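You operate a simulated robot arm through the tools that you are given. There is no shell and no other tool. Be economical: measure what you need, move in short steps, check, and stop when the job is done.

Carry out the task below with a simulated robot arm. There is one attempt and no reset: what you move stays moved.

JOB
Wipe the oily patch off the air box lid, then open the box.
Fine: cream pad back in its place; release both clips and leave the lid up. What is to be rubbed or washed off counts as gone when no trace of it is left.
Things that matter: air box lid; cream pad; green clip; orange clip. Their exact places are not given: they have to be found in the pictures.

The check looks at the end state, three seconds after you hand in, the way a careful person would. Anything else that was tipped, shoved, dropped, spilled or broken makes it a failure. A push-on lid holds only when it is set on centred and level and pressed home; a screw cap is set on level and turned clockwise until tight.

ROBOT AND FRAMES
A 6-joint arm with a four-finger gripper on a trunk, on a base that drives. Base frame: it is fixed to the floor where the robot stands at the start and does not move with it; the origin is under the middle of the robot, x ahead of it, y to its left, z up. Lengths are in mm, angles in degrees, forces in N, time in s.
With the tool pointing down near the work surface it reaches from about 140 to 920 mm from the robot's upright axis, wherever it stands. Its first joint turns from -166.0 to 166.0 degrees. Places, roughly: air box lid [-800, 1100, 1000]; green clip [-900, 1000, 1000]; orange clip [-700, 1000, 1000]. Payload 3.43 kg.
The TCP is the grasp point between the finger pads, 30 mm short of the fingertips. In the tool frame z runs along the fingers and y along their closing line. The gripper opens to 120 mm. The gripper's body begins 85 mm behind the TCP.
Orientation is that of the tool frame in the base frame, as a unit quaternion [x, y, z, w]. With the fingers straight down and closing along the base's y, the tool's x points along the base's -x, its y along +y and its z along -z.

CONTROLS
- The arm moves only by the tool send_rows. Its argument "targets" is a list of rows, each an object (a shift or turn left out is 0, a gripper value left out holds the last) with "jaw": the closure, from 0 (fully open) to 1 (shut); "xyz": the shift along the tool's x, y, z in units of 400 mm (1.0 is 400 mm), a list of three; "rotation": the turn, a rotation vector about the tool's x, y, z in units of 60 degrees (1.0 is 60 degrees), a list of three. In form: [{"jaw": jaw, "xyz": [tx, ty, tz], "rotation": [rx, ry, rz]}, ...]. A call has 1 to 8 rows; each row is the pose to reach, as a shift and turn from the pose commanded when the call began, along the tool's axes at that moment. A call with a number of a shift or a turn outside -1 to 1 is refused whole. A row lasts 0.2 s, in which the tool goes at most 50 mm and 8.6 degrees; a call with a longer step from one row to the next is refused whole, and so is a gripper value outside its range. Where a pose cannot be reached the arm comes as near as it can. A force on the tool above 90 N (or 10 N above the force at the start of the call, whichever is more), or a blocked arm, ends the call early, and 0.2 s more pass. The fingers move at their own pace and stop on an object; they squeeze with about 33 N. The grip force told is the motor's: it shows also when the fingers shut on nothing. Time passes only in rows, and 0.2 s behind the last, so rows that repeat a pose let the fingers close. It gives the time, the measured TCP pose, the force on the tool (base axes), the opening and the grip force at its end, in the units of the frame above (readings bear some noise), with the torque about the TCP (base axes, N m) and any sound that the robot's microphone picked up.
- Cameras (640 x 400 px; columns grow to the right, rows downward): "scene" is now at [74.5, 193, 1538.2]; the picture's right is [-0.03, -1.00, 0.00], its down [-0.33, 0.01, -0.94] and it looks along [0.94, -0.03, -0.33] (base axes); focal length 214 px, centre (320, 200). "wrist" rides on the gripper at [71, -17, -120] in the tool frame; the picture's right is [0.23, 0.97, 0.00], its down [-0.81, 0.19, -0.55] and it looks along [-0.54, 0.13, 0.83] (tool axes); focal length 275 px, centre (320, 200).
- capture(camera): a new picture of that camera. The clock stands still meanwhile.
- move_column(by): slides the trunk up (or, below 0, down) by that many mm; the arm and the scene camera ride with it, the base frame stays. It gives what a move gives, with no picture.
- base_move(legs): drives the robot by 1 to 6 legs, each [ahead, left, turn to the left] in mm, mm and degrees, along the robot's own axes; the way and the turn of a leg run together, so that a leg with both is an arc; at most 1500 mm and 180 degrees a leg. The arm and the cameras ride along, it lands a little off, and it stops where it bumps. It gives what a move gives.
- pan_tilt(pan, tilt): turns the head with the scene camera to pan (to the left, within 120 degrees either way) and tilt (down, from -29 to 69), counted from straight ahead of the robot. It gives what a move gives.
- probe_pixels(camera, pixels): for up to 12 pixels [column, row] of the newest picture of that camera ("zoom" is the newest enlarged one), the place [x, y, z] in the base frame of the surface seen there, good to about 2 mm, but the place of the scene camera against the robot may be out by one fixed shift of up to 12 mm in any direction. The clock stands still meanwhile.
- enlarge(camera, box): a new picture of the part [left, top, right, bottom] of that camera's present view, enlarged. The clock stands still meanwhile.
- sign_off(): hands the job in; it is judged then, once.

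Go step by step. Measure first, check grasps and placings, and put right what went wrong. The budget is 80 turns and 48 pictures, counting those below and the enlarged ones. Unless the task says otherwise, let go and move clear before handing in, and close with one line.

The tools are called after "Emit:" as a command line: name --argument value ..., lists and objects as JSON in quotes. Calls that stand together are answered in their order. send_rows: Moves the arm, as the interface text tells. Its arguments: {"type":"object","properties":{"targets":{"type":"array","items":{"type":"object","properties":{"jaw":{"type":"number"},"xyz":{"type":"array","items":{"type":"number"}},"rotation":{"type":"array","items":{"type":"number"}}}}}},"required":["targets"]} The other tools are called the same way: move_column (by) slides the trunk up or down; base_move (legs) drives the base; pan_tilt (pan, tilt) turns the head that bears the scene camera; capture (camera) takes a picture; probe_pixels (camera, pixels) gives the place of the surface under pixels of a picture; enlarge (camera, box) takes an enlarged picture of a part of a camera's view; sign_off () hands the job in.

At the start:

```text
clock: 0.0
eef_pos: [493.6, 131.7, 1028.7]
tool_rot: [0.001, 1.0, 0.0, 0.0]
force: [-0.4, 0.8, -0.2]
wrist_torque: [0.02, 0.01, 0.0]
width: 120.2
gripper_force: 0.0
trunk travel left (down, up): [-75.0, 465.0]
robot x, y, heading: [2.2, -0.1, 0.1]
head pan, tilt: [-14.0, 68.8]
```

scene: 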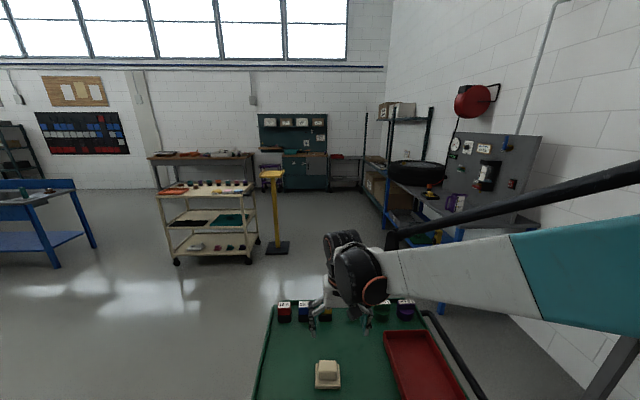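
wrist: 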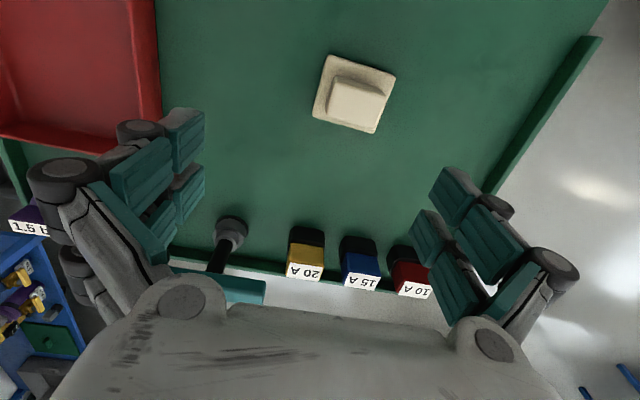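

The wrist picture shows a cream pad at (355,95) on the green bench. I'll probe it and its surroundings, and look toward the air box.

Emit:
probe_pixels --camera "wrist" --pixels '[[355, 98], [330, 58], [395, 72], [375, 132], [315, 115], [333, 78], [382, 92], [374, 122], [328, 112], [250, 150], [150, 130]]'

Emit:
enlarge --camera "wrist" --box '[280, 30, 440, 150]'

Emit:
pan_tilt --pan 110 --tilt 25

Emit:
capture --camera "scene"

```text
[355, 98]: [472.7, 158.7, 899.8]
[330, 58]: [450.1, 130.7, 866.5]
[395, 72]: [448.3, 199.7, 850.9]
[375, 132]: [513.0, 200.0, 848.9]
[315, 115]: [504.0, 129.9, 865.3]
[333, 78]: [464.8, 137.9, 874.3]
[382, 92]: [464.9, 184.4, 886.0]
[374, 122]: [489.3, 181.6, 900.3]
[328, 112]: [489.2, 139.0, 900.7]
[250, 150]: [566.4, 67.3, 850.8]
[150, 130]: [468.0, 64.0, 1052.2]
```

```text
3.33 times, centred on (360, 90) of wrist
```

zoom: 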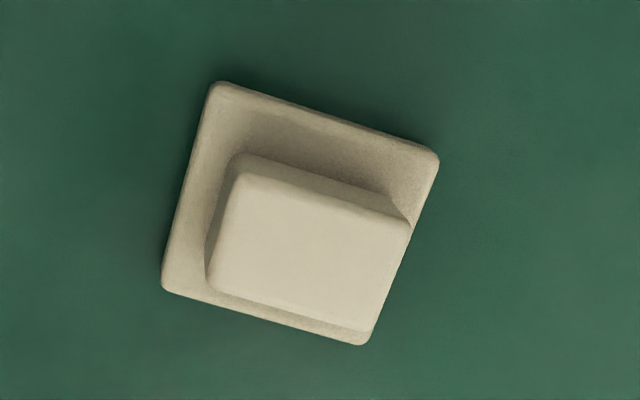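

```text
clock: 2.0
eef_pos: [493.6, 131.6, 1026.4]
tool_rot: [0.002, 1.0, 0.0, 0.0]
force: [-0.3, -0.2, -0.8]
wrist_torque: [-0.02, 0.01, -0.01]
width: 119.7
gripper_force: 0.0
trunk travel left (down, up): [-75.0, 465.0]
robot x, y, heading: [2.2, 1.3, 0.2]
head pan, tilt: [110.0, 25.0]
```

```text
44 pictures are left
```

scene: 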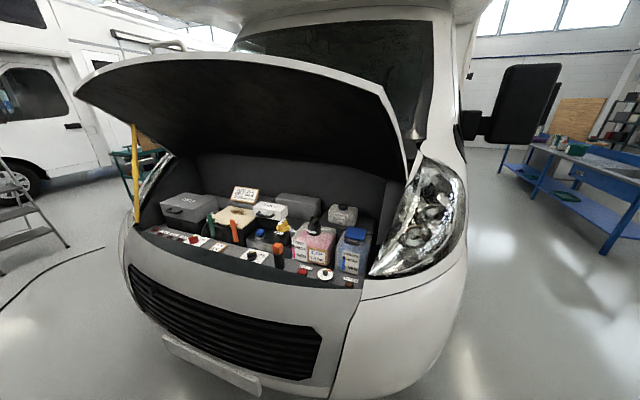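

The pan shows a van with an open bonnet; a box with green and orange clips is at around (235,220). I'll enlarge it.

Emit:
enlarge --camera "scene" --box '[140, 175, 300, 275]'

Emit:
probe_pixels --camera "scene" --pixels '[[234, 213], [210, 225], [235, 230], [180, 205], [270, 210], [243, 192], [190, 240], [250, 257], [250, 300], [250, 130], [300, 75], [130, 280]]'

```text
4.00 times, centred on (220, 225) of scene
```

zoom: 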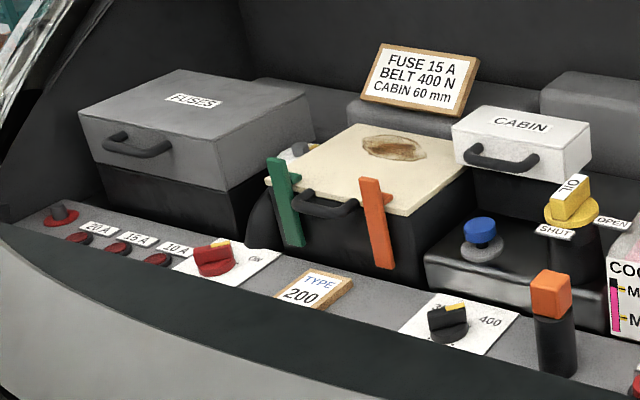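

```text
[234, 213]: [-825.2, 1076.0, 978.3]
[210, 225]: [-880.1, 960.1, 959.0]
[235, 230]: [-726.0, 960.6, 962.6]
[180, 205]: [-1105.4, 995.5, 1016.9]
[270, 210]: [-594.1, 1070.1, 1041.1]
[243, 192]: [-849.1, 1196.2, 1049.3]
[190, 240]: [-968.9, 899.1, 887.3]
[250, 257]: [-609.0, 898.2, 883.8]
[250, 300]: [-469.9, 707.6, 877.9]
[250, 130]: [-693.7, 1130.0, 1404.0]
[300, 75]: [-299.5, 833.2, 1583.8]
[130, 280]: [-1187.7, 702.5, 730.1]
```

The pad is axis-aligned, with its block centred near (477,161) and its top at z≈900. I'll move above it, descend partway and check with the wrist camera.

Emit:
send_rows --targets '[{"jaw": 0, "xyz": [0.0415, 0.0735, 0]}, {"xyz": [0.0415, 0.0735, 0.11]}, {"xyz": [0.0415, 0.0735, 0.19]}, {"xyz": [0.0415, 0.0735, 0.19]}]'

Emit:
capture --camera "wrist"

```text
clock: 3.0
eef_pos: [478.2, 163.4, 950.2]
tool_rot: [0.001, 1.0, 0.001, 0.0]
force: [1.2, -0.3, 0.2]
wrist_torque: [-0.04, 0.03, 0.02]
width: 119.9
gripper_force: 0.0
trunk travel left (down, up): [-75.0, 465.0]
robot x, y, heading: [-0.7, 2.5, -0.2]
head pan, tilt: [110.0, 25.0]
```

```text
42 pictures are left
```

wrist: 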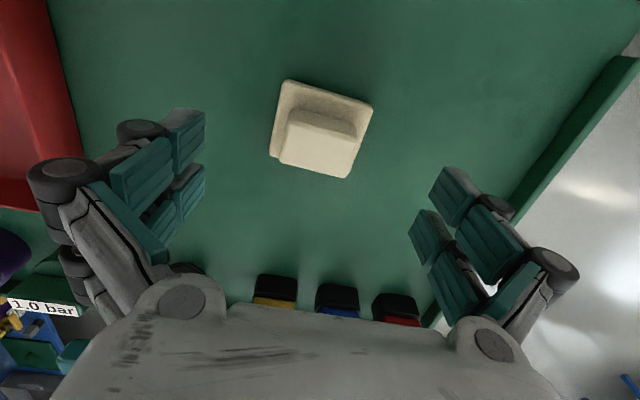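

Emit:
probe_pixels --camera "wrist" --pixels '[[320, 150], [291, 113], [354, 126], [284, 158], [345, 173], [320, 112], [320, 119], [286, 85], [368, 105], [275, 150], [330, 98], [358, 140]]'

```text
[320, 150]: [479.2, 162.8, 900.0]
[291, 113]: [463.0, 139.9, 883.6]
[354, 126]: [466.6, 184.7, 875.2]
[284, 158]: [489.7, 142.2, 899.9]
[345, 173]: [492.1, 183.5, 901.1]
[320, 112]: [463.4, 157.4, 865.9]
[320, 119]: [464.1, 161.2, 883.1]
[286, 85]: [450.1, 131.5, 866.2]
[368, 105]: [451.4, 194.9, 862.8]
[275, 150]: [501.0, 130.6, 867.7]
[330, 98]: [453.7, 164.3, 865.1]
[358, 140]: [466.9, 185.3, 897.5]
```

The block spans x 464–493 and y 140–185, so the gripper is centred. I'll descend 49 mm and close.

Emit:
send_rows --targets '[{"xyz": [0, 0, 0.06]}, {"xyz": [0, 0, 0.12]}, {"xyz": [0, 0, 0.12]}, {"jaw": 1, "xyz": [0, 0, 0.12]}, {"jaw": 1, "xyz": [0, 0, 0.12]}, {"jaw": 1, "xyz": [0, 0, 0.12]}]'

```text
clock: 4.4
eef_pos: [476.1, 163.9, 904.3]
tool_rot: [0.001, 1.0, 0.0, 0.0]
force: [0.1, -0.4, 6.1]
wrist_torque: [0.03, -0.02, -0.15]
width: 49.5
gripper_force: 33.4
trunk travel left (down, up): [-75.0, 465.0]
robot x, y, heading: [-0.4, 2.4, -0.1]
head pan, tilt: [110.0, 25.0]
```

The pad is gripped (49.5 mm wide). I'll lift it and look around behind for driving room.

Emit:
send_rows --targets '[{"jaw": 1, "xyz": [0, 0, -0.1]}, {"xyz": [0, 0, -0.2]}, {"xyz": [0, 0, -0.3]}, {"xyz": [0, 0, -0.4]}, {"xyz": [0, 0, -0.5]}, {"xyz": [0, 0, -0.5]}]'

Emit:
capture --camera "wrist"

Emit:
pan_tilt --pan 120 --tilt 50

Emit:
capture --camera "scene"

```text
clock: 5.8
eef_pos: [476.4, 162.5, 1104.1]
tool_rot: [0.001, 1.0, 0.0, 0.001]
force: [0.2, 0.2, -0.1]
wrist_torque: [0.02, -0.01, 0.03]
width: 49.6
gripper_force: 33.4
trunk travel left (down, up): [-75.0, 465.0]
robot x, y, heading: [-0.1, 1.7, 0.0]
head pan, tilt: [110.0, 25.0]
```

```text
41 pictures are left
```

wrist: 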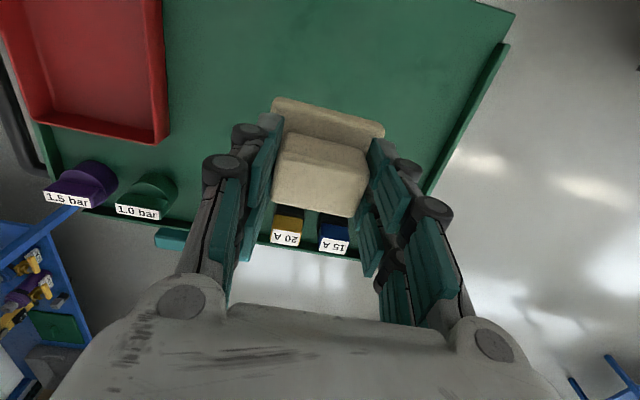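

```text
clock: 6.7
eef_pos: [476.8, 161.2, 1104.6]
tool_rot: [0.001, 1.0, 0.0, 0.001]
force: [0.4, 0.7, -0.6]
wrist_torque: [0.02, -0.02, 0.0]
width: 49.3
gripper_force: 32.7
trunk travel left (down, up): [-75.0, 465.0]
robot x, y, heading: [0.6, -2.2, 0.3]
head pan, tilt: [120.0, 50.0]
```

```text
40 pictures are left
```

scene: 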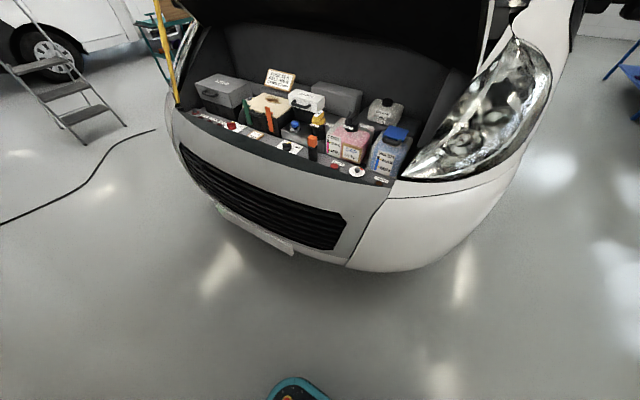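

The floor toward the van is clear. I'll probe the bumper's front to set the standoff.

Emit:
probe_pixels --camera "scene" --pixels '[[260, 240], [300, 268], [340, 262], [270, 210], [400, 265], [190, 175], [220, 205], [295, 390], [280, 378], [130, 130], [175, 60]]'

```text
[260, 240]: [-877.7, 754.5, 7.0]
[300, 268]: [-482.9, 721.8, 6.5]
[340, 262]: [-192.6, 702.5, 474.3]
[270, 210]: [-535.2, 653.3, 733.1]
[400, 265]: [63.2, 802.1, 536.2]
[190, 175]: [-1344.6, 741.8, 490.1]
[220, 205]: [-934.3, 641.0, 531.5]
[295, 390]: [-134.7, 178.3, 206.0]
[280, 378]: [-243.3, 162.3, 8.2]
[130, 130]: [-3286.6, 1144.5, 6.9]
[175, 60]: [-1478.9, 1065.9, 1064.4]
```

The bumper front is at y≈630. I'll back up 810, turn left 90, and look again with a level view.

Emit:
base_move --legs '[[-810, 0, 0], [0, 0, 90], [50, 0, 0]]'

Emit:
pan_tilt --pan 0 --tilt 25

Emit:
capture --camera "scene"

```text
clock: 15.4
eef_pos: [-979.5, 526.7, 1104.2]
tool_rot: [0.709, -0.706, 0.0, 0.0]
force: [-0.2, 0.3, -0.2]
wrist_torque: [-0.01, 0.02, 0.01]
width: 49.1
gripper_force: 32.6
trunk travel left (down, up): [-75.0, 465.0]
robot x, y, heading: [-815.5, 48.1, 89.8]
head pan, tilt: [120.0, 50.0]
```

```text
clock: 17.4
eef_pos: [-978.0, 526.7, 1103.8]
tool_rot: [0.708, -0.706, 0.0, 0.0]
force: [0.0, -0.2, -1.3]
wrist_torque: [0.0, -0.02, 0.02]
width: 49.1
gripper_force: 32.6
trunk travel left (down, up): [-75.0, 465.0]
robot x, y, heading: [-814.9, 51.8, 90.2]
head pan, tilt: [0.0, 25.0]
```

```text
39 pictures are left
```

scene: 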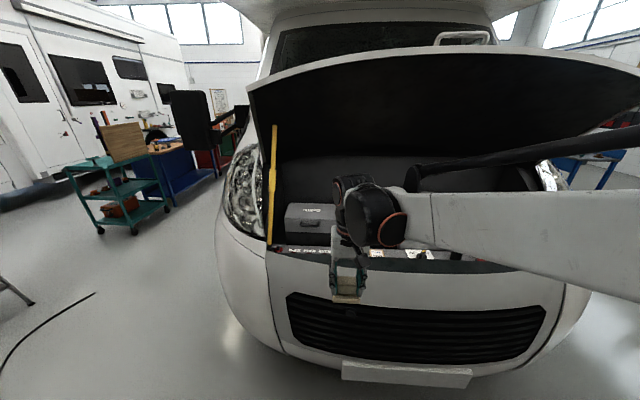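

The robot is now facing the van and the path is clear. I'll drive 270 mm ahead and shift the tool right to x≈-815.

Emit:
base_move --legs '[[260, 0, 0]]'

Emit:
send_rows --targets '[{"jaw": 1, "xyz": [0, -0.1, -0.05]}, {"xyz": [0, -0.2, -0.1]}, {"xyz": [0, -0.3, -0.15]}, {"xyz": [0, -0.4, -0.15]}, {"xyz": [0, -0.4, -0.15]}]'

Emit:
capture --camera "wrist"

Emit:
capture --camera "scene"

```text
clock: 19.3
eef_pos: [-983.6, 785.9, 1103.9]
tool_rot: [0.71, -0.704, 0.0, 0.0]
force: [0.0, -0.8, -0.3]
wrist_torque: [-0.01, 0.02, 0.0]
width: 49.4
gripper_force: 32.7
trunk travel left (down, up): [-75.0, 465.0]
robot x, y, heading: [-816.7, 312.2, 90.5]
head pan, tilt: [0.0, 25.0]
```

```text
clock: 20.5
eef_pos: [-826.4, 785.6, 1164.9]
tool_rot: [0.71, -0.704, 0.0, -0.001]
force: [0.9, 1.0, 0.0]
wrist_torque: [-0.03, 0.05, 0.0]
width: 49.3
gripper_force: 32.8
trunk travel left (down, up): [-75.0, 465.0]
robot x, y, heading: [-814.8, 311.6, 90.6]
head pan, tilt: [0.0, 25.0]
```

```text
38 pictures are left
```

wrist: 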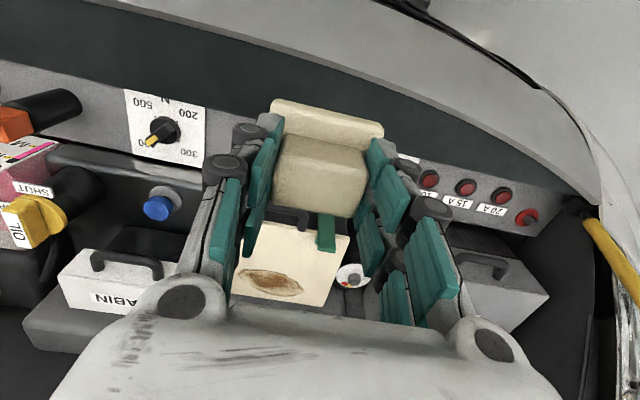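

```text
37 pictures are left
```

scene: 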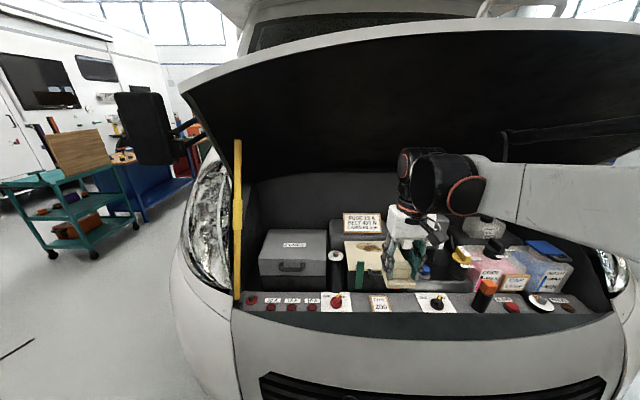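

The wrist view shows the lid with a brown stain at (270,283) and the green clip at (327,232). I'll probe them.

Emit:
enlarge --camera "wrist" --box '[220, 195, 380, 320]'

Emit:
probe_pixels --camera "wrist" --pixels '[[241, 282], [302, 289], [272, 270], [270, 294], [255, 230], [348, 237], [320, 305], [234, 295], [326, 218], [326, 245], [290, 213], [280, 250]]'

```text
3.20 times, centred on (300, 258) of wrist
```

zoom: 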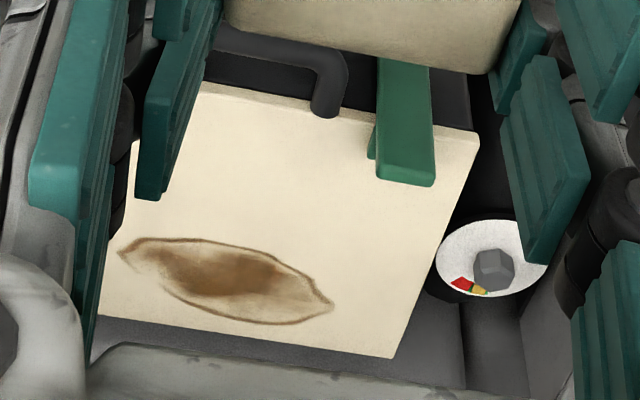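

```text
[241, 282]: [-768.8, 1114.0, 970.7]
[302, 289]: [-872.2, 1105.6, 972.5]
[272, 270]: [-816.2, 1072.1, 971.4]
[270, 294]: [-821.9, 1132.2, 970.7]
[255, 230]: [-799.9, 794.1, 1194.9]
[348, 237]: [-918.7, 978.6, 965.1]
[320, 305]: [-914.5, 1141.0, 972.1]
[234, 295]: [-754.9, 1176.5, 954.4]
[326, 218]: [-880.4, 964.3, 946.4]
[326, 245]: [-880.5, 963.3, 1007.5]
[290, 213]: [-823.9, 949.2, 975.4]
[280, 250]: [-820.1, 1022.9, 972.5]
```

The stain spans x≈-872…-767 and y≈1070…1134 at z≈972. I'll move the pad above it, staying high.

Emit:
send_rows --targets '[{"jaw": 1, "xyz": [-0.12, 0, 0]}, {"xyz": [-0.24, 0, 0]}, {"xyz": [-0.36, 0, 0]}, {"xyz": [-0.48, 0, 0]}, {"xyz": [-0.6, 0, 0]}, {"xyz": [-0.72, 0, 0]}, {"xyz": [-0.74, 0, 0.1]}, {"xyz": [-0.74, 0, 0.1]}]'

Emit:
capture --camera "scene"

Emit:
capture --camera "wrist"

```text
clock: 22.3
eef_pos: [-826.2, 1087.8, 1121.7]
tool_rot: [0.71, -0.704, 0.0, 0.001]
force: [0.2, 1.6, -2.3]
wrist_torque: [-0.17, -0.01, -0.04]
width: 49.3
gripper_force: 32.8
trunk travel left (down, up): [-75.0, 465.0]
robot x, y, heading: [-815.9, 313.2, 90.6]
head pan, tilt: [0.0, 25.0]
```

```text
35 pictures are left
```

scene: 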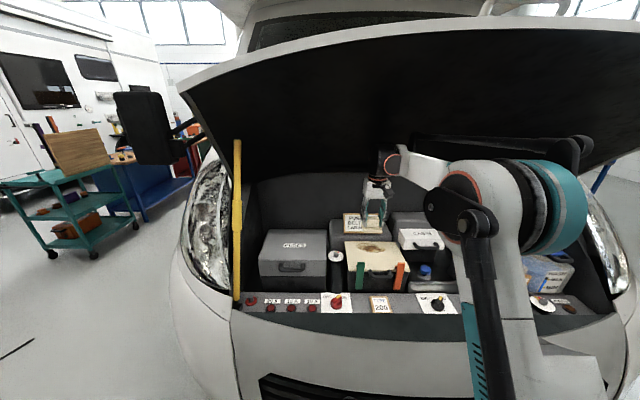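

```text
34 pictures are left
```

wrist: 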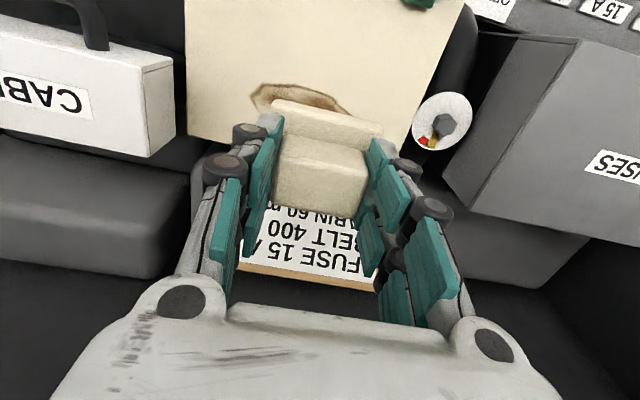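

The view is clear. I'll probe the neighbours (sign, CABIN box) for clearance at the wipe height.

Emit:
probe_pixels --camera "wrist" --pixels '[[310, 220], [300, 275], [260, 262], [170, 100], [150, 150], [172, 60], [300, 90], [258, 90], [345, 103], [230, 140], [440, 115], [480, 100]]'

Emit:
probe_pixels --camera "scene" --pixels '[[400, 270], [362, 275], [345, 215], [345, 237], [376, 248], [352, 252], [390, 243], [400, 262], [358, 290], [398, 285]]'

```text
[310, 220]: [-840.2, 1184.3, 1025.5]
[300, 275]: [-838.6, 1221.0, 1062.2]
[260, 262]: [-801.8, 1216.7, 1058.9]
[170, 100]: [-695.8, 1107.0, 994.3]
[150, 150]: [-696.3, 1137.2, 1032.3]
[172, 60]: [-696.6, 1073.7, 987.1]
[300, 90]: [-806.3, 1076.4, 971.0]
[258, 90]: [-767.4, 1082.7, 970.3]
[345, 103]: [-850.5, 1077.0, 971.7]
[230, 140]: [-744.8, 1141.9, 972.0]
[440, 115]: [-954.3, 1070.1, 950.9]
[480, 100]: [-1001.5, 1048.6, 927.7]
```

```text
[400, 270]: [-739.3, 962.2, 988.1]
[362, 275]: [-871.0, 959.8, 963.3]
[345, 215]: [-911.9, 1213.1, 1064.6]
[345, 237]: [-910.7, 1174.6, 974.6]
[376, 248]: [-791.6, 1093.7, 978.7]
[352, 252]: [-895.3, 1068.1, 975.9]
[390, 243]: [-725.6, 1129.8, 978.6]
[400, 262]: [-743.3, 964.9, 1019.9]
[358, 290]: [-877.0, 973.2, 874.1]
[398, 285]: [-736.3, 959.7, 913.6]
```

The sign is clear (y≥1174 at lid height). I'll lower until there is light contact, expected at TCP z≈1025.

Emit:
send_rows --targets '[{"jaw": 1, "xyz": [0, 0, 0.1]}, {"xyz": [0, 0, 0.18]}, {"xyz": [0, 0, 0.225]}, {"xyz": [0, 0, 0.235]}, {"xyz": [0, 0, 0.24]}, {"xyz": [0, 0, 0.245]}]'

```text
clock: 23.7
eef_pos: [-825.1, 1081.7, 1025.4]
tool_rot: [0.71, -0.704, 0.0, 0.0]
force: [-0.1, 1.0, -1.1]
wrist_torque: [0.02, 0.01, 0.02]
width: 49.1
gripper_force: 32.5
trunk travel left (down, up): [-75.0, 465.0]
robot x, y, heading: [-820.3, 310.5, 90.7]
head pan, tilt: [0.0, 25.0]
```

Emit:
send_rows --targets '[{"xyz": [0, 0, 0.004]}, {"xyz": [0, 0, 0.008]}, {"xyz": [0, 0, 0.011]}, {"xyz": [0, 0, 0.011]}]'

```text
clock: 24.7
eef_pos: [-826.1, 1080.4, 1023.4]
tool_rot: [0.71, -0.704, -0.001, -0.001]
force: [3.0, 12.9, 35.7]
wrist_torque: [0.44, -0.12, 0.03]
width: 49.7
gripper_force: 32.9
trunk travel left (down, up): [-75.0, 465.0]
robot x, y, heading: [-818.1, 309.5, 90.6]
head pan, tilt: [0.0, 25.0]
```

There is contact at about 36 N. I'll ease off slightly and wipe sideways across the stain at y≈1082.

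Emit:
send_rows --targets '[{"xyz": [0, -0.05, -0.002]}, {"xyz": [0, -0.1, -0.002]}, {"xyz": [0, -0.15, -0.002]}, {"xyz": [0, -0.08, -0.002]}, {"xyz": [0, 0, -0.002]}, {"xyz": [0, 0.07, -0.002]}, {"xyz": [0, 0.14, -0.002]}, {"xyz": [-0.05, 0.14, -0.002]}]'

```text
clock: 26.5
eef_pos: [-884.1, 1101.4, 1022.7]
tool_rot: [0.71, -0.704, 0.0, 0.0]
force: [0.6, -0.2, 1.1]
wrist_torque: [-0.12, -0.11, 0.0]
width: 49.3
gripper_force: 32.7
trunk travel left (down, up): [-75.0, 465.0]
robot x, y, heading: [-814.6, 307.9, 90.3]
head pan, tilt: [0.0, 25.0]
```

Contact is light now. I'll press a bit more and wipe back along y≈1100 and y≈1118.

Emit:
send_rows --targets '[{"xyz": [0, -0.05, 0.004]}, {"xyz": [0, -0.12, 0.004]}, {"xyz": [0, -0.19, 0.004]}, {"xyz": [0, -0.29, 0.004]}, {"xyz": [-0.045, -0.29, 0.004]}, {"xyz": [-0.045, -0.2, 0.004]}, {"xyz": [-0.045, -0.1, 0.004]}, {"xyz": [-0.045, 0, 0.004]}]'

```text
clock: 28.3
eef_pos: [-881.3, 1118.4, 1021.6]
tool_rot: [0.71, -0.704, -0.001, -0.001]
force: [7.0, 0.8, 37.0]
wrist_torque: [0.11, -0.33, -0.08]
width: 49.4
gripper_force: 33.4
trunk travel left (down, up): [-75.0, 465.0]
robot x, y, heading: [-816.4, 310.7, 90.5]
head pan, tilt: [0.0, 25.0]
```

Good pressure (37 N). I'll wipe back again at y≈1118 and then at y≈1085.

Emit:
send_rows --targets '[{"xyz": [0, -0.1, 0]}, {"xyz": [0, -0.2, 0]}, {"xyz": [0, -0.29, 0]}, {"xyz": [0.08, -0.29, 0]}, {"xyz": [0.08, -0.2, 0]}, {"xyz": [0.08, -0.1, 0]}, {"xyz": [0.08, 0, 0]}, {"xyz": [0.08, 0, 0]}]'

Emit:
send_rows --targets '[{"xyz": [0, 0, -0.1]}, {"xyz": [0, 0, -0.2]}, {"xyz": [0.1, 0, -0.3]}, {"xyz": [0.2, 0, -0.35]}, {"xyz": [0.3, 0, -0.35]}, {"xyz": [0.4, 0, -0.35]}, {"xyz": [0.5, 0, -0.35]}, {"xyz": [0.5, 0, -0.35]}]'

Emit:
enlarge --camera "scene" --box '[310, 200, 470, 300]'

Emit:
capture --camera "wrist"

```text
clock: 30.1
eef_pos: [-884.5, 1086.9, 1021.2]
tool_rot: [0.71, -0.704, -0.001, -0.001]
force: [5.1, -1.8, 21.0]
wrist_torque: [0.03, -0.33, -0.06]
width: 49.0
gripper_force: 33.5
trunk travel left (down, up): [-75.0, 465.0]
robot x, y, heading: [-815.0, 309.1, 90.7]
head pan, tilt: [0.0, 25.0]
```

```text
refused: row 3 steps farther than a row can; nothing moved
```

```text
4.00 times, centred on (390, 250) of scene
```

zoom: 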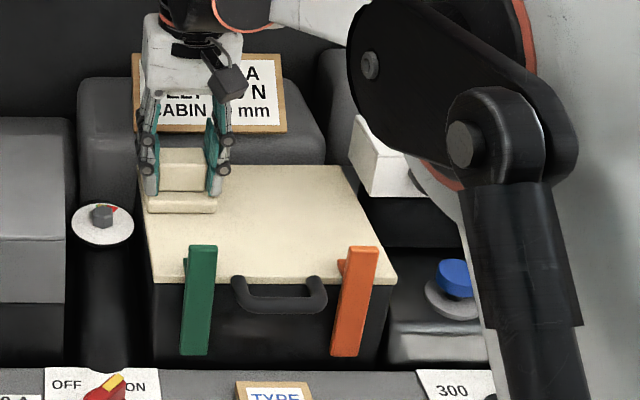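

```text
32 pictures are left
```

wrist: 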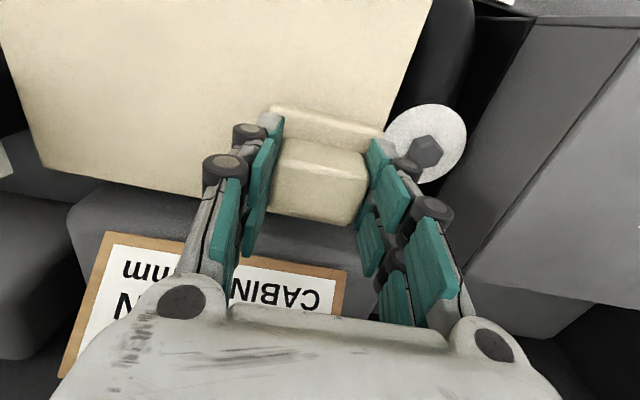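

The lid appears clean. I'll lift and draw back over it (smaller steps), then check.

Emit:
send_rows --targets '[{"xyz": [0, 0, -0.1]}, {"xyz": [0, 0, -0.2]}, {"xyz": [0.02, 0, -0.3]}, {"xyz": [0.12, 0, -0.34]}, {"xyz": [0.24, 0, -0.35]}, {"xyz": [0.36, 0, -0.35]}, {"xyz": [0.48, 0, -0.35]}, {"xyz": [0.6, 0, -0.35]}]'

Emit:
enlarge --camera "wrist" --box '[160, 190, 400, 340]'

Emit:
enlarge --camera "scene" --box '[330, 220, 426, 280]'

```text
clock: 31.9
eef_pos: [-881.4, 846.5, 1160.0]
tool_rot: [0.71, -0.705, 0.0, 0.001]
force: [0.4, -0.5, 0.3]
wrist_torque: [0.02, 0.01, 0.01]
width: 49.2
gripper_force: 33.2
trunk travel left (down, up): [-75.0, 465.0]
robot x, y, heading: [-814.8, 312.3, 90.7]
head pan, tilt: [0.0, 25.0]
```

```text
2.67 times, centred on (280, 265) of wrist
```

zoom: 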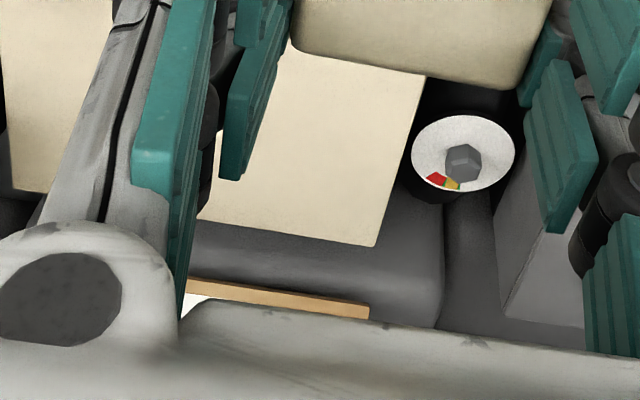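

```text
6.67 times, centred on (378, 250) of scene
```

zoom: 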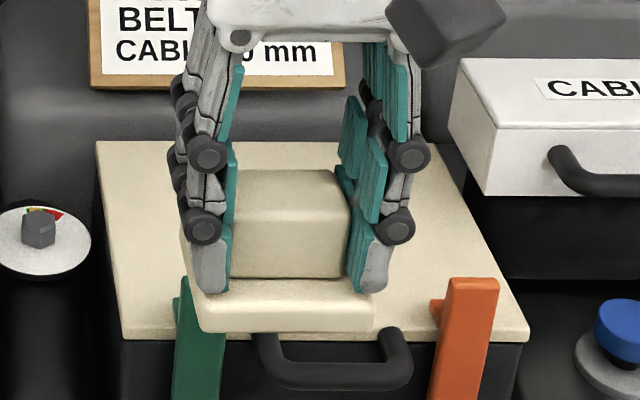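

All visible parts are clean. I'll back out with the arm left and check the lid from the front.

Emit:
send_rows --targets '[{"xyz": [0.06, 0.1, 0]}, {"xyz": [0.12, 0.2, 0]}, {"xyz": [0.15, 0.25, 0]}, {"xyz": [0.15, 0.25, 0]}]'

Emit:
base_move --legs '[[-310, 0, 0]]'

Emit:
enlarge --camera "scene" --box '[290, 170, 450, 270]'

```text
clock: 32.9
eef_pos: [-978.7, 787.1, 1163.8]
tool_rot: [0.71, -0.704, 0.0, 0.0]
force: [0.2, -0.7, -1.2]
wrist_torque: [-0.06, 0.01, -0.01]
width: 49.0
gripper_force: 33.2
trunk travel left (down, up): [-75.0, 465.0]
robot x, y, heading: [-816.1, 315.5, 90.4]
head pan, tilt: [0.0, 25.0]
```

```text
clock: 35.0
eef_pos: [-977.0, 470.8, 1164.1]
tool_rot: [0.711, -0.703, 0.0, 0.0]
force: [0.3, 0.9, -0.1]
wrist_torque: [-0.01, -0.01, -0.01]
width: 49.0
gripper_force: 33.2
trunk travel left (down, up): [-75.0, 465.0]
robot x, y, heading: [-817.3, -4.9, 90.5]
head pan, tilt: [0.0, 25.0]
```

```text
4.00 times, centred on (370, 220) of scene
```

zoom: 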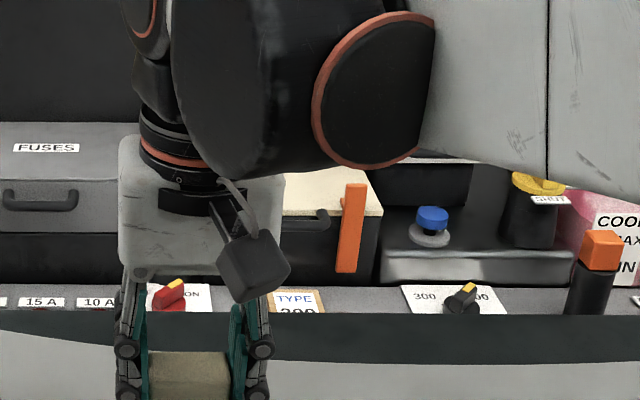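

The arm blocks this view. I'll turn right 90 and look at the lid with the head panned left.

Emit:
base_move --legs '[[0, 0, -90.5]]'

Emit:
pan_tilt --pan 88 --tilt 25

Emit:
enlarge --camera "scene" --box '[280, 160, 400, 235]'

```text
clock: 39.3
eef_pos: [-333.0, 140.8, 1163.3]
tool_rot: [0.014, 1.0, 0.0, -0.001]
force: [-0.6, -0.4, -0.5]
wrist_torque: [-0.01, -0.02, -0.02]
width: 49.5
gripper_force: 33.0
trunk travel left (down, up): [-75.0, 465.0]
robot x, y, heading: [-814.5, -2.3, -1.3]
head pan, tilt: [0.0, 25.0]
```

```text
clock: 41.0
eef_pos: [-332.7, 143.9, 1163.2]
tool_rot: [0.013, 1.0, 0.0, 0.0]
force: [-0.1, 0.3, -1.1]
wrist_torque: [-0.01, -0.03, -0.01]
width: 49.0
gripper_force: 32.8
trunk travel left (down, up): [-75.0, 465.0]
robot x, y, heading: [-810.5, -6.5, -1.4]
head pan, tilt: [88.0, 25.0]
```

```text
5.33 times, centred on (340, 198) of scene
```

zoom: 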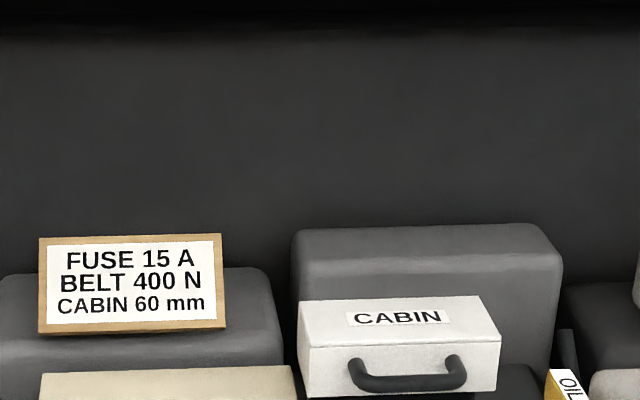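

Emit:
enlarge --camera "scene" --box '[260, 215, 356, 275]'

```text
6.67 times, centred on (308, 245) of scene
```

zoom: 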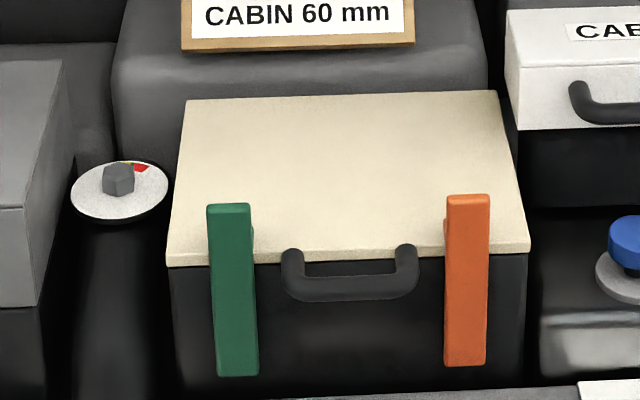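

The lid is clean. I'll drive back to the pad's bench.

Emit:
base_move --legs '[[0, 0, 1.4], [811, 5, 0]]'

Emit:
pan_tilt --pan -10 --tilt 60

Emit:
capture --camera "wrist"

```text
clock: 45.6
eef_pos: [470.5, 164.8, 1162.1]
tool_rot: [-0.004, 1.0, -0.001, -0.001]
force: [-0.4, 0.6, -0.2]
wrist_torque: [-0.01, 0.0, 0.02]
width: 49.3
gripper_force: 32.8
trunk travel left (down, up): [-75.0, 465.0]
robot x, y, heading: [-6.2, 5.3, 0.4]
head pan, tilt: [88.0, 25.0]
```

```text
clock: 47.4
eef_pos: [471.1, 165.0, 1163.9]
tool_rot: [-0.003, 1.0, 0.0, 0.0]
force: [-0.5, 0.6, -0.5]
wrist_torque: [0.0, 0.01, 0.0]
width: 49.4
gripper_force: 33.2
trunk travel left (down, up): [-75.0, 465.0]
robot x, y, heading: [-7.9, 0.9, 0.6]
head pan, tilt: [-10.0, 60.0]
```

```text
26 pictures are left
```

wrist: 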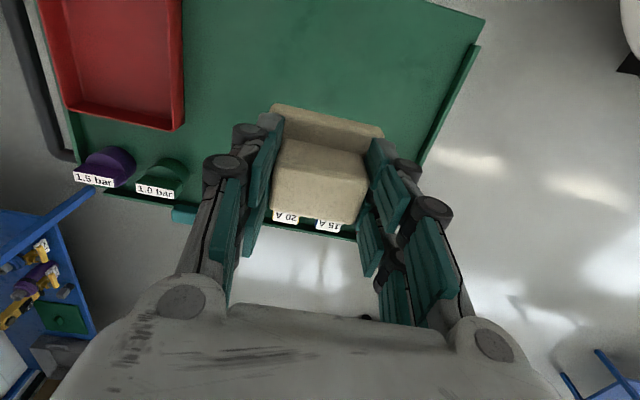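

The TCP is at (471,165), near the original grasp point (476.5,163.5). I'll correct and descend to z≈908.

Emit:
send_rows --targets '[{"jaw": 1, "xyz": [-0.014, -0.003, 0.12]}, {"xyz": [-0.014, -0.003, 0.24]}, {"xyz": [-0.014, -0.003, 0.36]}, {"xyz": [-0.014, -0.003, 0.48]}, {"xyz": [-0.014, -0.003, 0.58]}, {"xyz": [-0.014, -0.003, 0.62]}, {"xyz": [-0.014, -0.003, 0.635]}, {"xyz": [-0.014, -0.003, 0.635]}]'

```text
clock: 49.2
eef_pos: [476.3, 165.5, 909.9]
tool_rot: [-0.004, 1.0, 0.0, 0.0]
force: [-0.6, 0.3, -0.3]
wrist_torque: [0.02, 0.02, 0.01]
width: 49.3
gripper_force: 33.0
trunk travel left (down, up): [-75.0, 465.0]
robot x, y, heading: [-7.6, 2.6, 0.3]
head pan, tilt: [-10.0, 60.0]
```

Emit:
send_rows --targets '[{"xyz": [0, -0.002, 0.008]}, {"xyz": [0, -0.002, 0.013]}, {"xyz": [0, -0.002, 0.017]}, {"xyz": [0, -0.002, 0.017]}]'

```text
clock: 50.2
eef_pos: [475.2, 164.4, 901.6]
tool_rot: [-0.003, 1.0, 0.0, 0.0]
force: [-0.3, 0.3, -0.4]
wrist_torque: [0.0, -0.02, -0.02]
width: 49.1
gripper_force: 33.2
trunk travel left (down, up): [-75.0, 465.0]
robot x, y, heading: [-1.3, 1.4, 0.3]
head pan, tilt: [-10.0, 60.0]
```

No contact yet, so I'll lower in 1 mm steps.

Emit:
send_rows --targets '[{"xyz": [0, 0, 0.003]}, {"xyz": [0, 0, 0.006]}, {"xyz": [0, 0, 0.006]}]'

```text
clock: 51.0
eef_pos: [475.8, 164.0, 900.4]
tool_rot: [-0.003, 1.0, 0.0, -0.001]
force: [0.2, 0.2, 4.3]
wrist_torque: [0.04, -0.1, 0.02]
width: 49.2
gripper_force: 32.7
trunk travel left (down, up): [-75.0, 465.0]
robot x, y, heading: [-3.6, 2.4, 0.4]
head pan, tilt: [-10.0, 60.0]
```

There is contact (4 N). I'll open and rise.

Emit:
send_rows --targets '[{"jaw": 0}, {"jaw": 0}, {"jaw": 0}, {"xyz": [0, 0, -0.1]}, {"xyz": [0, 0, -0.22]}, {"xyz": [0, 0, -0.34]}, {"xyz": [0, 0, -0.46]}, {"xyz": [0, 0, -0.46]}]'

Emit:
capture --camera "wrist"

```text
clock: 52.8
eef_pos: [476.5, 164.2, 1086.1]
tool_rot: [-0.003, 1.0, 0.001, 0.0]
force: [-0.4, -0.5, -0.1]
wrist_torque: [0.01, -0.05, 0.01]
width: 119.8
gripper_force: 0.1
trunk travel left (down, up): [-75.0, 465.0]
robot x, y, heading: [-4.5, 1.9, 0.4]
head pan, tilt: [-10.0, 60.0]
```

```text
25 pictures are left
```

wrist: 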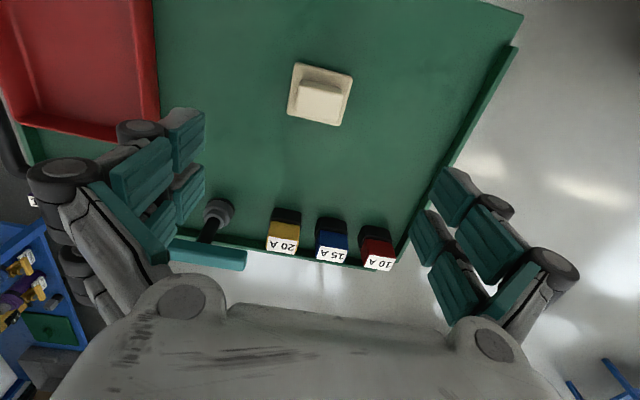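

Emit:
probe_pixels --camera "wrist" --pixels '[[321, 101], [300, 108], [340, 117], [297, 66], [349, 79], [291, 110], [300, 90], [345, 97]]'

Emit:
base_move --legs '[[-805, 0, 0], [0, 0, 90], [50, 0, 0]]'

Emit:
pan_tilt --pan 0 --tilt 30

```text
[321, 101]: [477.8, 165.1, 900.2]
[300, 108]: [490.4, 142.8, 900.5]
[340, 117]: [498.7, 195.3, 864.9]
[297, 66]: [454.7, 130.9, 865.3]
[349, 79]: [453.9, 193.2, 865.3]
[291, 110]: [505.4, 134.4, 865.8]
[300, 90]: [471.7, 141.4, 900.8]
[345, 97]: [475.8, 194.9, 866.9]
```

```text
clock: 61.4
eef_pos: [-955.5, 531.1, 1085.2]
tool_rot: [0.709, -0.705, 0.0, 0.0]
force: [-0.4, 0.7, 0.0]
wrist_torque: [0.0, 0.0, 0.03]
width: 120.1
gripper_force: 0.1
trunk travel left (down, up): [-75.0, 465.0]
robot x, y, heading: [-796.1, 48.9, 90.2]
head pan, tilt: [-10.0, 60.0]
```

```text
clock: 62.3
eef_pos: [-955.9, 531.3, 1086.1]
tool_rot: [0.709, -0.706, 0.001, -0.001]
force: [0.4, -0.7, -0.5]
wrist_torque: [0.0, -0.02, -0.03]
width: 119.8
gripper_force: 0.0
trunk travel left (down, up): [-75.0, 465.0]
robot x, y, heading: [-800.8, 46.9, 90.1]
head pan, tilt: [0.0, 30.0]
```

The pad is back within about 2 mm. I'll drive in and inspect the clips with the wrist camera.

Emit:
base_move --legs '[[265, 0, 0]]'

Emit:
send_rows --targets '[{"jaw": 1, "xyz": [0.05, -0.1, 0]}, {"xyz": [0.1, -0.18, 0]}, {"xyz": [0.1, -0.18, 0]}]'

Emit:
capture --camera "wrist"

```text
clock: 64.2
eef_pos: [-957.3, 797.6, 1085.5]
tool_rot: [0.708, -0.706, 0.0, 0.0]
force: [0.1, 0.6, -1.0]
wrist_torque: [0.01, 0.01, 0.0]
width: 119.8
gripper_force: 0.0
trunk travel left (down, up): [-75.0, 465.0]
robot x, y, heading: [-797.7, 311.1, 90.2]
head pan, tilt: [0.0, 30.0]
```

```text
clock: 65.0
eef_pos: [-883.7, 756.2, 1086.0]
tool_rot: [0.709, -0.705, 0.001, 0.0]
force: [0.0, -0.2, -0.5]
wrist_torque: [-0.02, 0.0, 0.02]
width: 0.0
gripper_force: 32.8
trunk travel left (down, up): [-75.0, 465.0]
robot x, y, heading: [-799.7, 316.0, 90.2]
head pan, tilt: [0.0, 30.0]
```

```text
24 pictures are left
```

wrist: 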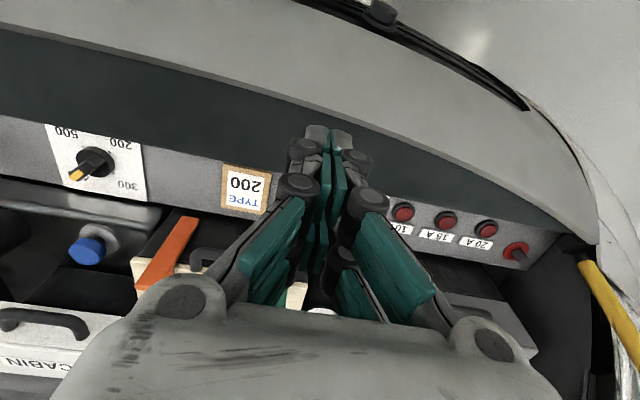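

The orange clip is visible at (170,255). I'll enlarge and probe it.

Emit:
enlarge --camera "wrist" --box '[110, 200, 238, 300]'

Emit:
probe_pixels --camera "wrist" --pixels '[[180, 222], [192, 222], [148, 280], [160, 285], [140, 278], [170, 245], [165, 292], [137, 287], [215, 255], [180, 268], [245, 185], [260, 210]]'

Emit:
enlarge --camera "scene" --box '[310, 200, 438, 280]'

```text
4.00 times, centred on (174, 250) of wrist
```

zoom: 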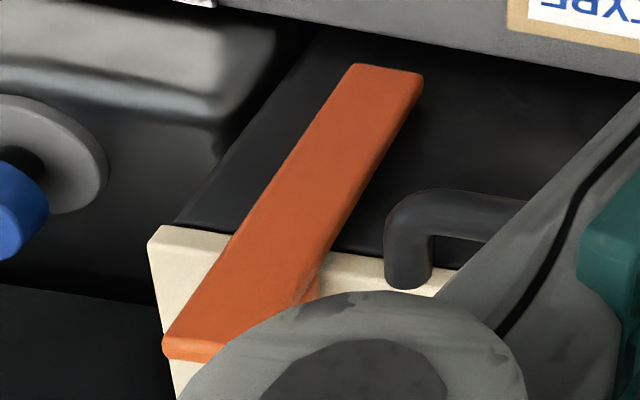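

```text
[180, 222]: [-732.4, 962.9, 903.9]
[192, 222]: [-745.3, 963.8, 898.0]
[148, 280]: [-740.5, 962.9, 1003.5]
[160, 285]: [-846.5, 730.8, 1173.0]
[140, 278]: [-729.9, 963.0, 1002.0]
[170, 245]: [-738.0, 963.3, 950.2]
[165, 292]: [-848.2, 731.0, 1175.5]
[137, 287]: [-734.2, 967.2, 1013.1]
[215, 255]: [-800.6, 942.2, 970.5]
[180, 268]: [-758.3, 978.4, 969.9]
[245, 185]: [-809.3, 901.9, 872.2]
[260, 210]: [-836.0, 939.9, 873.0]
```

```text
5.00 times, centred on (374, 240) of scene
```

zoom: 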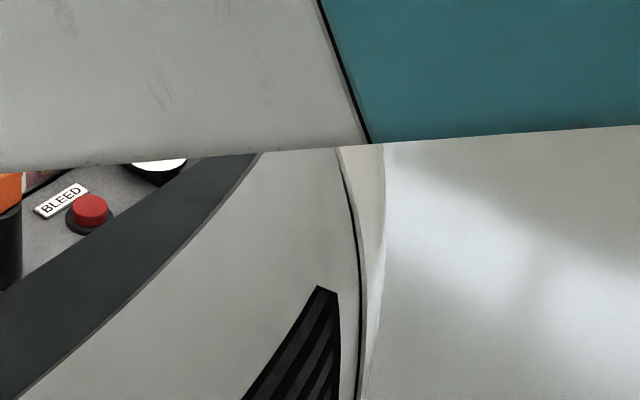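

The orange clip is a lever with its front face at y≈963, z 900–1013 and x≈-748…-727. The scene view seems off, so I'll check it.

Emit:
capture --camera "scene"

```text
21 pictures are left
```

scene: 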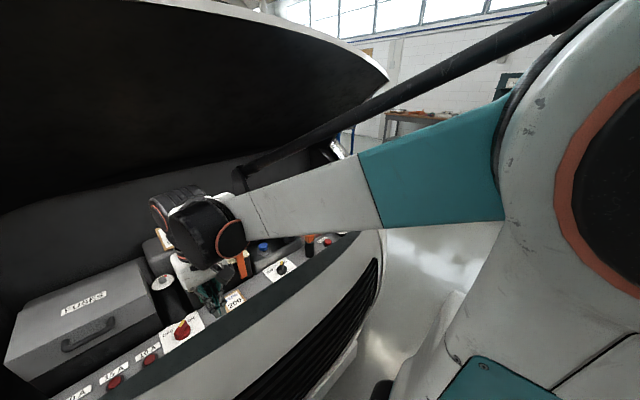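

I'll hook the green lever from behind with closed fingers: go up, move over to y≈997, and come down to TCP z≈1026 (tips 996, above the catch).

Emit:
send_rows --targets '[{"jaw": 1, "xyz": [0, -0.005, -0.11]}, {"xyz": [-0.12, -0.01, -0.11]}, {"xyz": [-0.24, -0.01, -0.11]}, {"xyz": [-0.36, -0.01, -0.11]}, {"xyz": [-0.48, -0.01, -0.11]}, {"xyz": [-0.605, -0.012, -0.11]}, {"xyz": [-0.605, -0.012, 0.0]}, {"xyz": [-0.605, -0.012, 0.0]}]'

Emit:
pan_tilt --pan 20 --tilt 30

Emit:
capture --camera "scene"

```text
clock: 66.8
eef_pos: [-880.5, 997.9, 1085.6]
tool_rot: [0.708, -0.706, 0.0, 0.0]
force: [0.1, -0.4, 0.5]
wrist_torque: [-0.03, -0.02, -0.01]
width: 0.2
gripper_force: 32.6
trunk travel left (down, up): [-75.0, 465.0]
robot x, y, heading: [-798.2, 315.2, 90.3]
head pan, tilt: [0.0, 30.0]
```

```text
clock: 67.6
eef_pos: [-880.2, 998.7, 1086.0]
tool_rot: [0.709, -0.705, 0.0, 0.0]
force: [0.0, 0.5, 0.5]
wrist_torque: [-0.01, 0.02, -0.01]
width: 0.0
gripper_force: 32.4
trunk travel left (down, up): [-75.0, 465.0]
robot x, y, heading: [-798.5, 315.9, 90.1]
head pan, tilt: [20.0, 30.0]
```

```text
20 pictures are left
```

scene: 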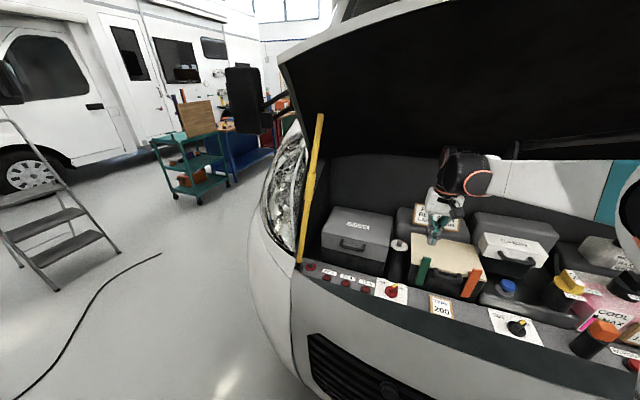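

Emit:
enlarge --camera "scene" --box '[395, 215, 491, 305]'

Emit:
send_rows --targets '[{"jaw": 1, "xyz": [0, 0, 0.08]}, {"xyz": [0, 0, 0.13]}, {"xyz": [0, 0, 0.145]}, {"xyz": [0, 0, 0.145]}]'

Emit:
enlarge --camera "scene" --box '[395, 215, 491, 305]'

```text
4.44 times, centred on (443, 260) of scene
```

zoom: 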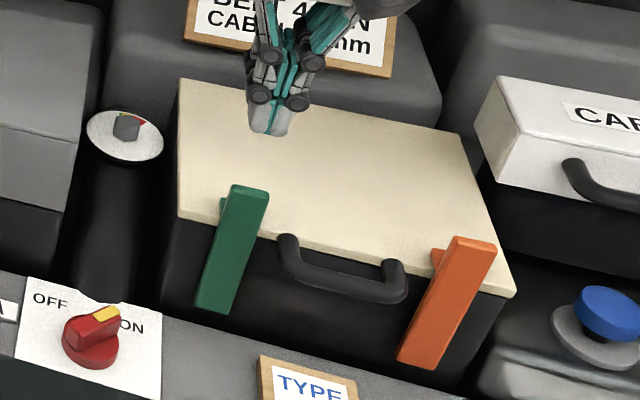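

```text
clock: 68.6
eef_pos: [-880.1, 999.7, 1026.1]
tool_rot: [0.708, -0.706, 0.0, 0.0]
force: [-0.3, 0.0, 0.0]
wrist_torque: [0.03, 0.02, 0.0]
width: 0.0
gripper_force: 33.6
trunk travel left (down, up): [-75.0, 465.0]
robot x, y, heading: [-798.0, 316.6, 90.3]
head pan, tilt: [20.0, 30.0]
```

```text
4.44 times, centred on (443, 260) of scene
```

zoom: 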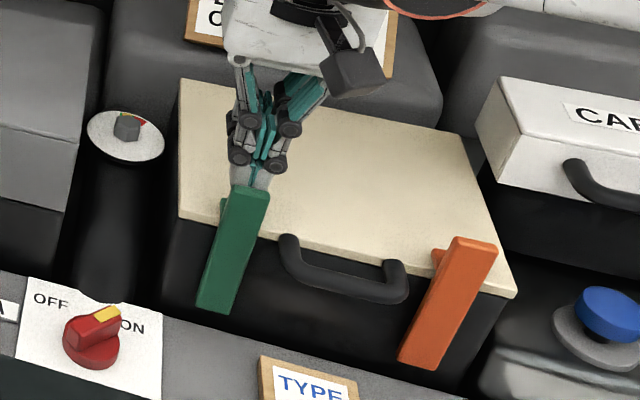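

The fingers are aligned behind the green lever's top. I'll lower 4 mm and pull toward the robot in small steps.

Emit:
send_rows --targets '[{"xyz": [0, 0, 0.01]}, {"xyz": [0.03, 0, 0.01]}, {"xyz": [0.06, 0, 0.012]}, {"xyz": [0.09, 0, 0.018]}, {"xyz": [0.12, 0, 0.025]}, {"xyz": [0.12, 0, 0.025]}]'

Emit:
enlarge --camera "scene" --box '[395, 215, 491, 305]'

```text
clock: 70.0
eef_pos: [-880.5, 951.0, 1018.6]
tool_rot: [0.709, -0.706, 0.0, 0.0]
force: [0.2, 0.3, 0.0]
wrist_torque: [0.02, -0.01, 0.01]
width: 0.1
gripper_force: 33.2
trunk travel left (down, up): [-75.0, 465.0]
robot x, y, heading: [-797.9, 314.6, 90.7]
head pan, tilt: [20.0, 30.0]
```

```text
4.44 times, centred on (443, 260) of scene
```

zoom: 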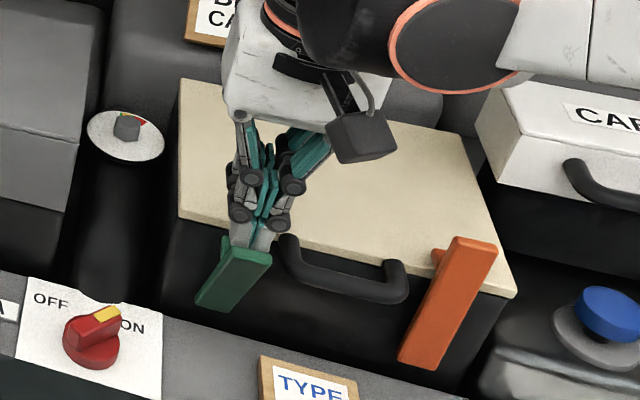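

The lever is tilting outward with little force. I'll continue along the arc.

Emit:
send_rows --targets '[{"xyz": [0.04, 0, 0.02]}, {"xyz": [0.08, 0, 0.05]}, {"xyz": [0.12, 0, 0.09]}, {"xyz": [0.15, 0, 0.13]}, {"xyz": [0.15, 0, 0.13]}]'

Emit:
enlarge --camera "scene" --box '[395, 215, 491, 305]'

```text
clock: 71.1
eef_pos: [-879.0, 901.4, 973.5]
tool_rot: [0.708, -0.706, -0.007, -0.006]
force: [-0.8, 10.9, 42.7]
wrist_torque: [0.27, -0.04, -0.03]
width: 6.1
gripper_force: 33.6
trunk travel left (down, up): [-75.0, 465.0]
robot x, y, heading: [-796.4, 317.3, 90.2]
head pan, tilt: [20.0, 30.0]
stopped in row 5: the force on the tool passed its limit at 263 N (the readings are from after the stop); the commanded pose is now the measured one
```

```text
4.44 times, centred on (443, 260) of scene
```

zoom: 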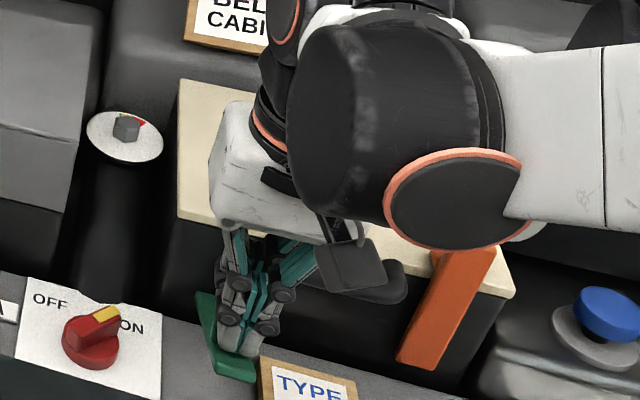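

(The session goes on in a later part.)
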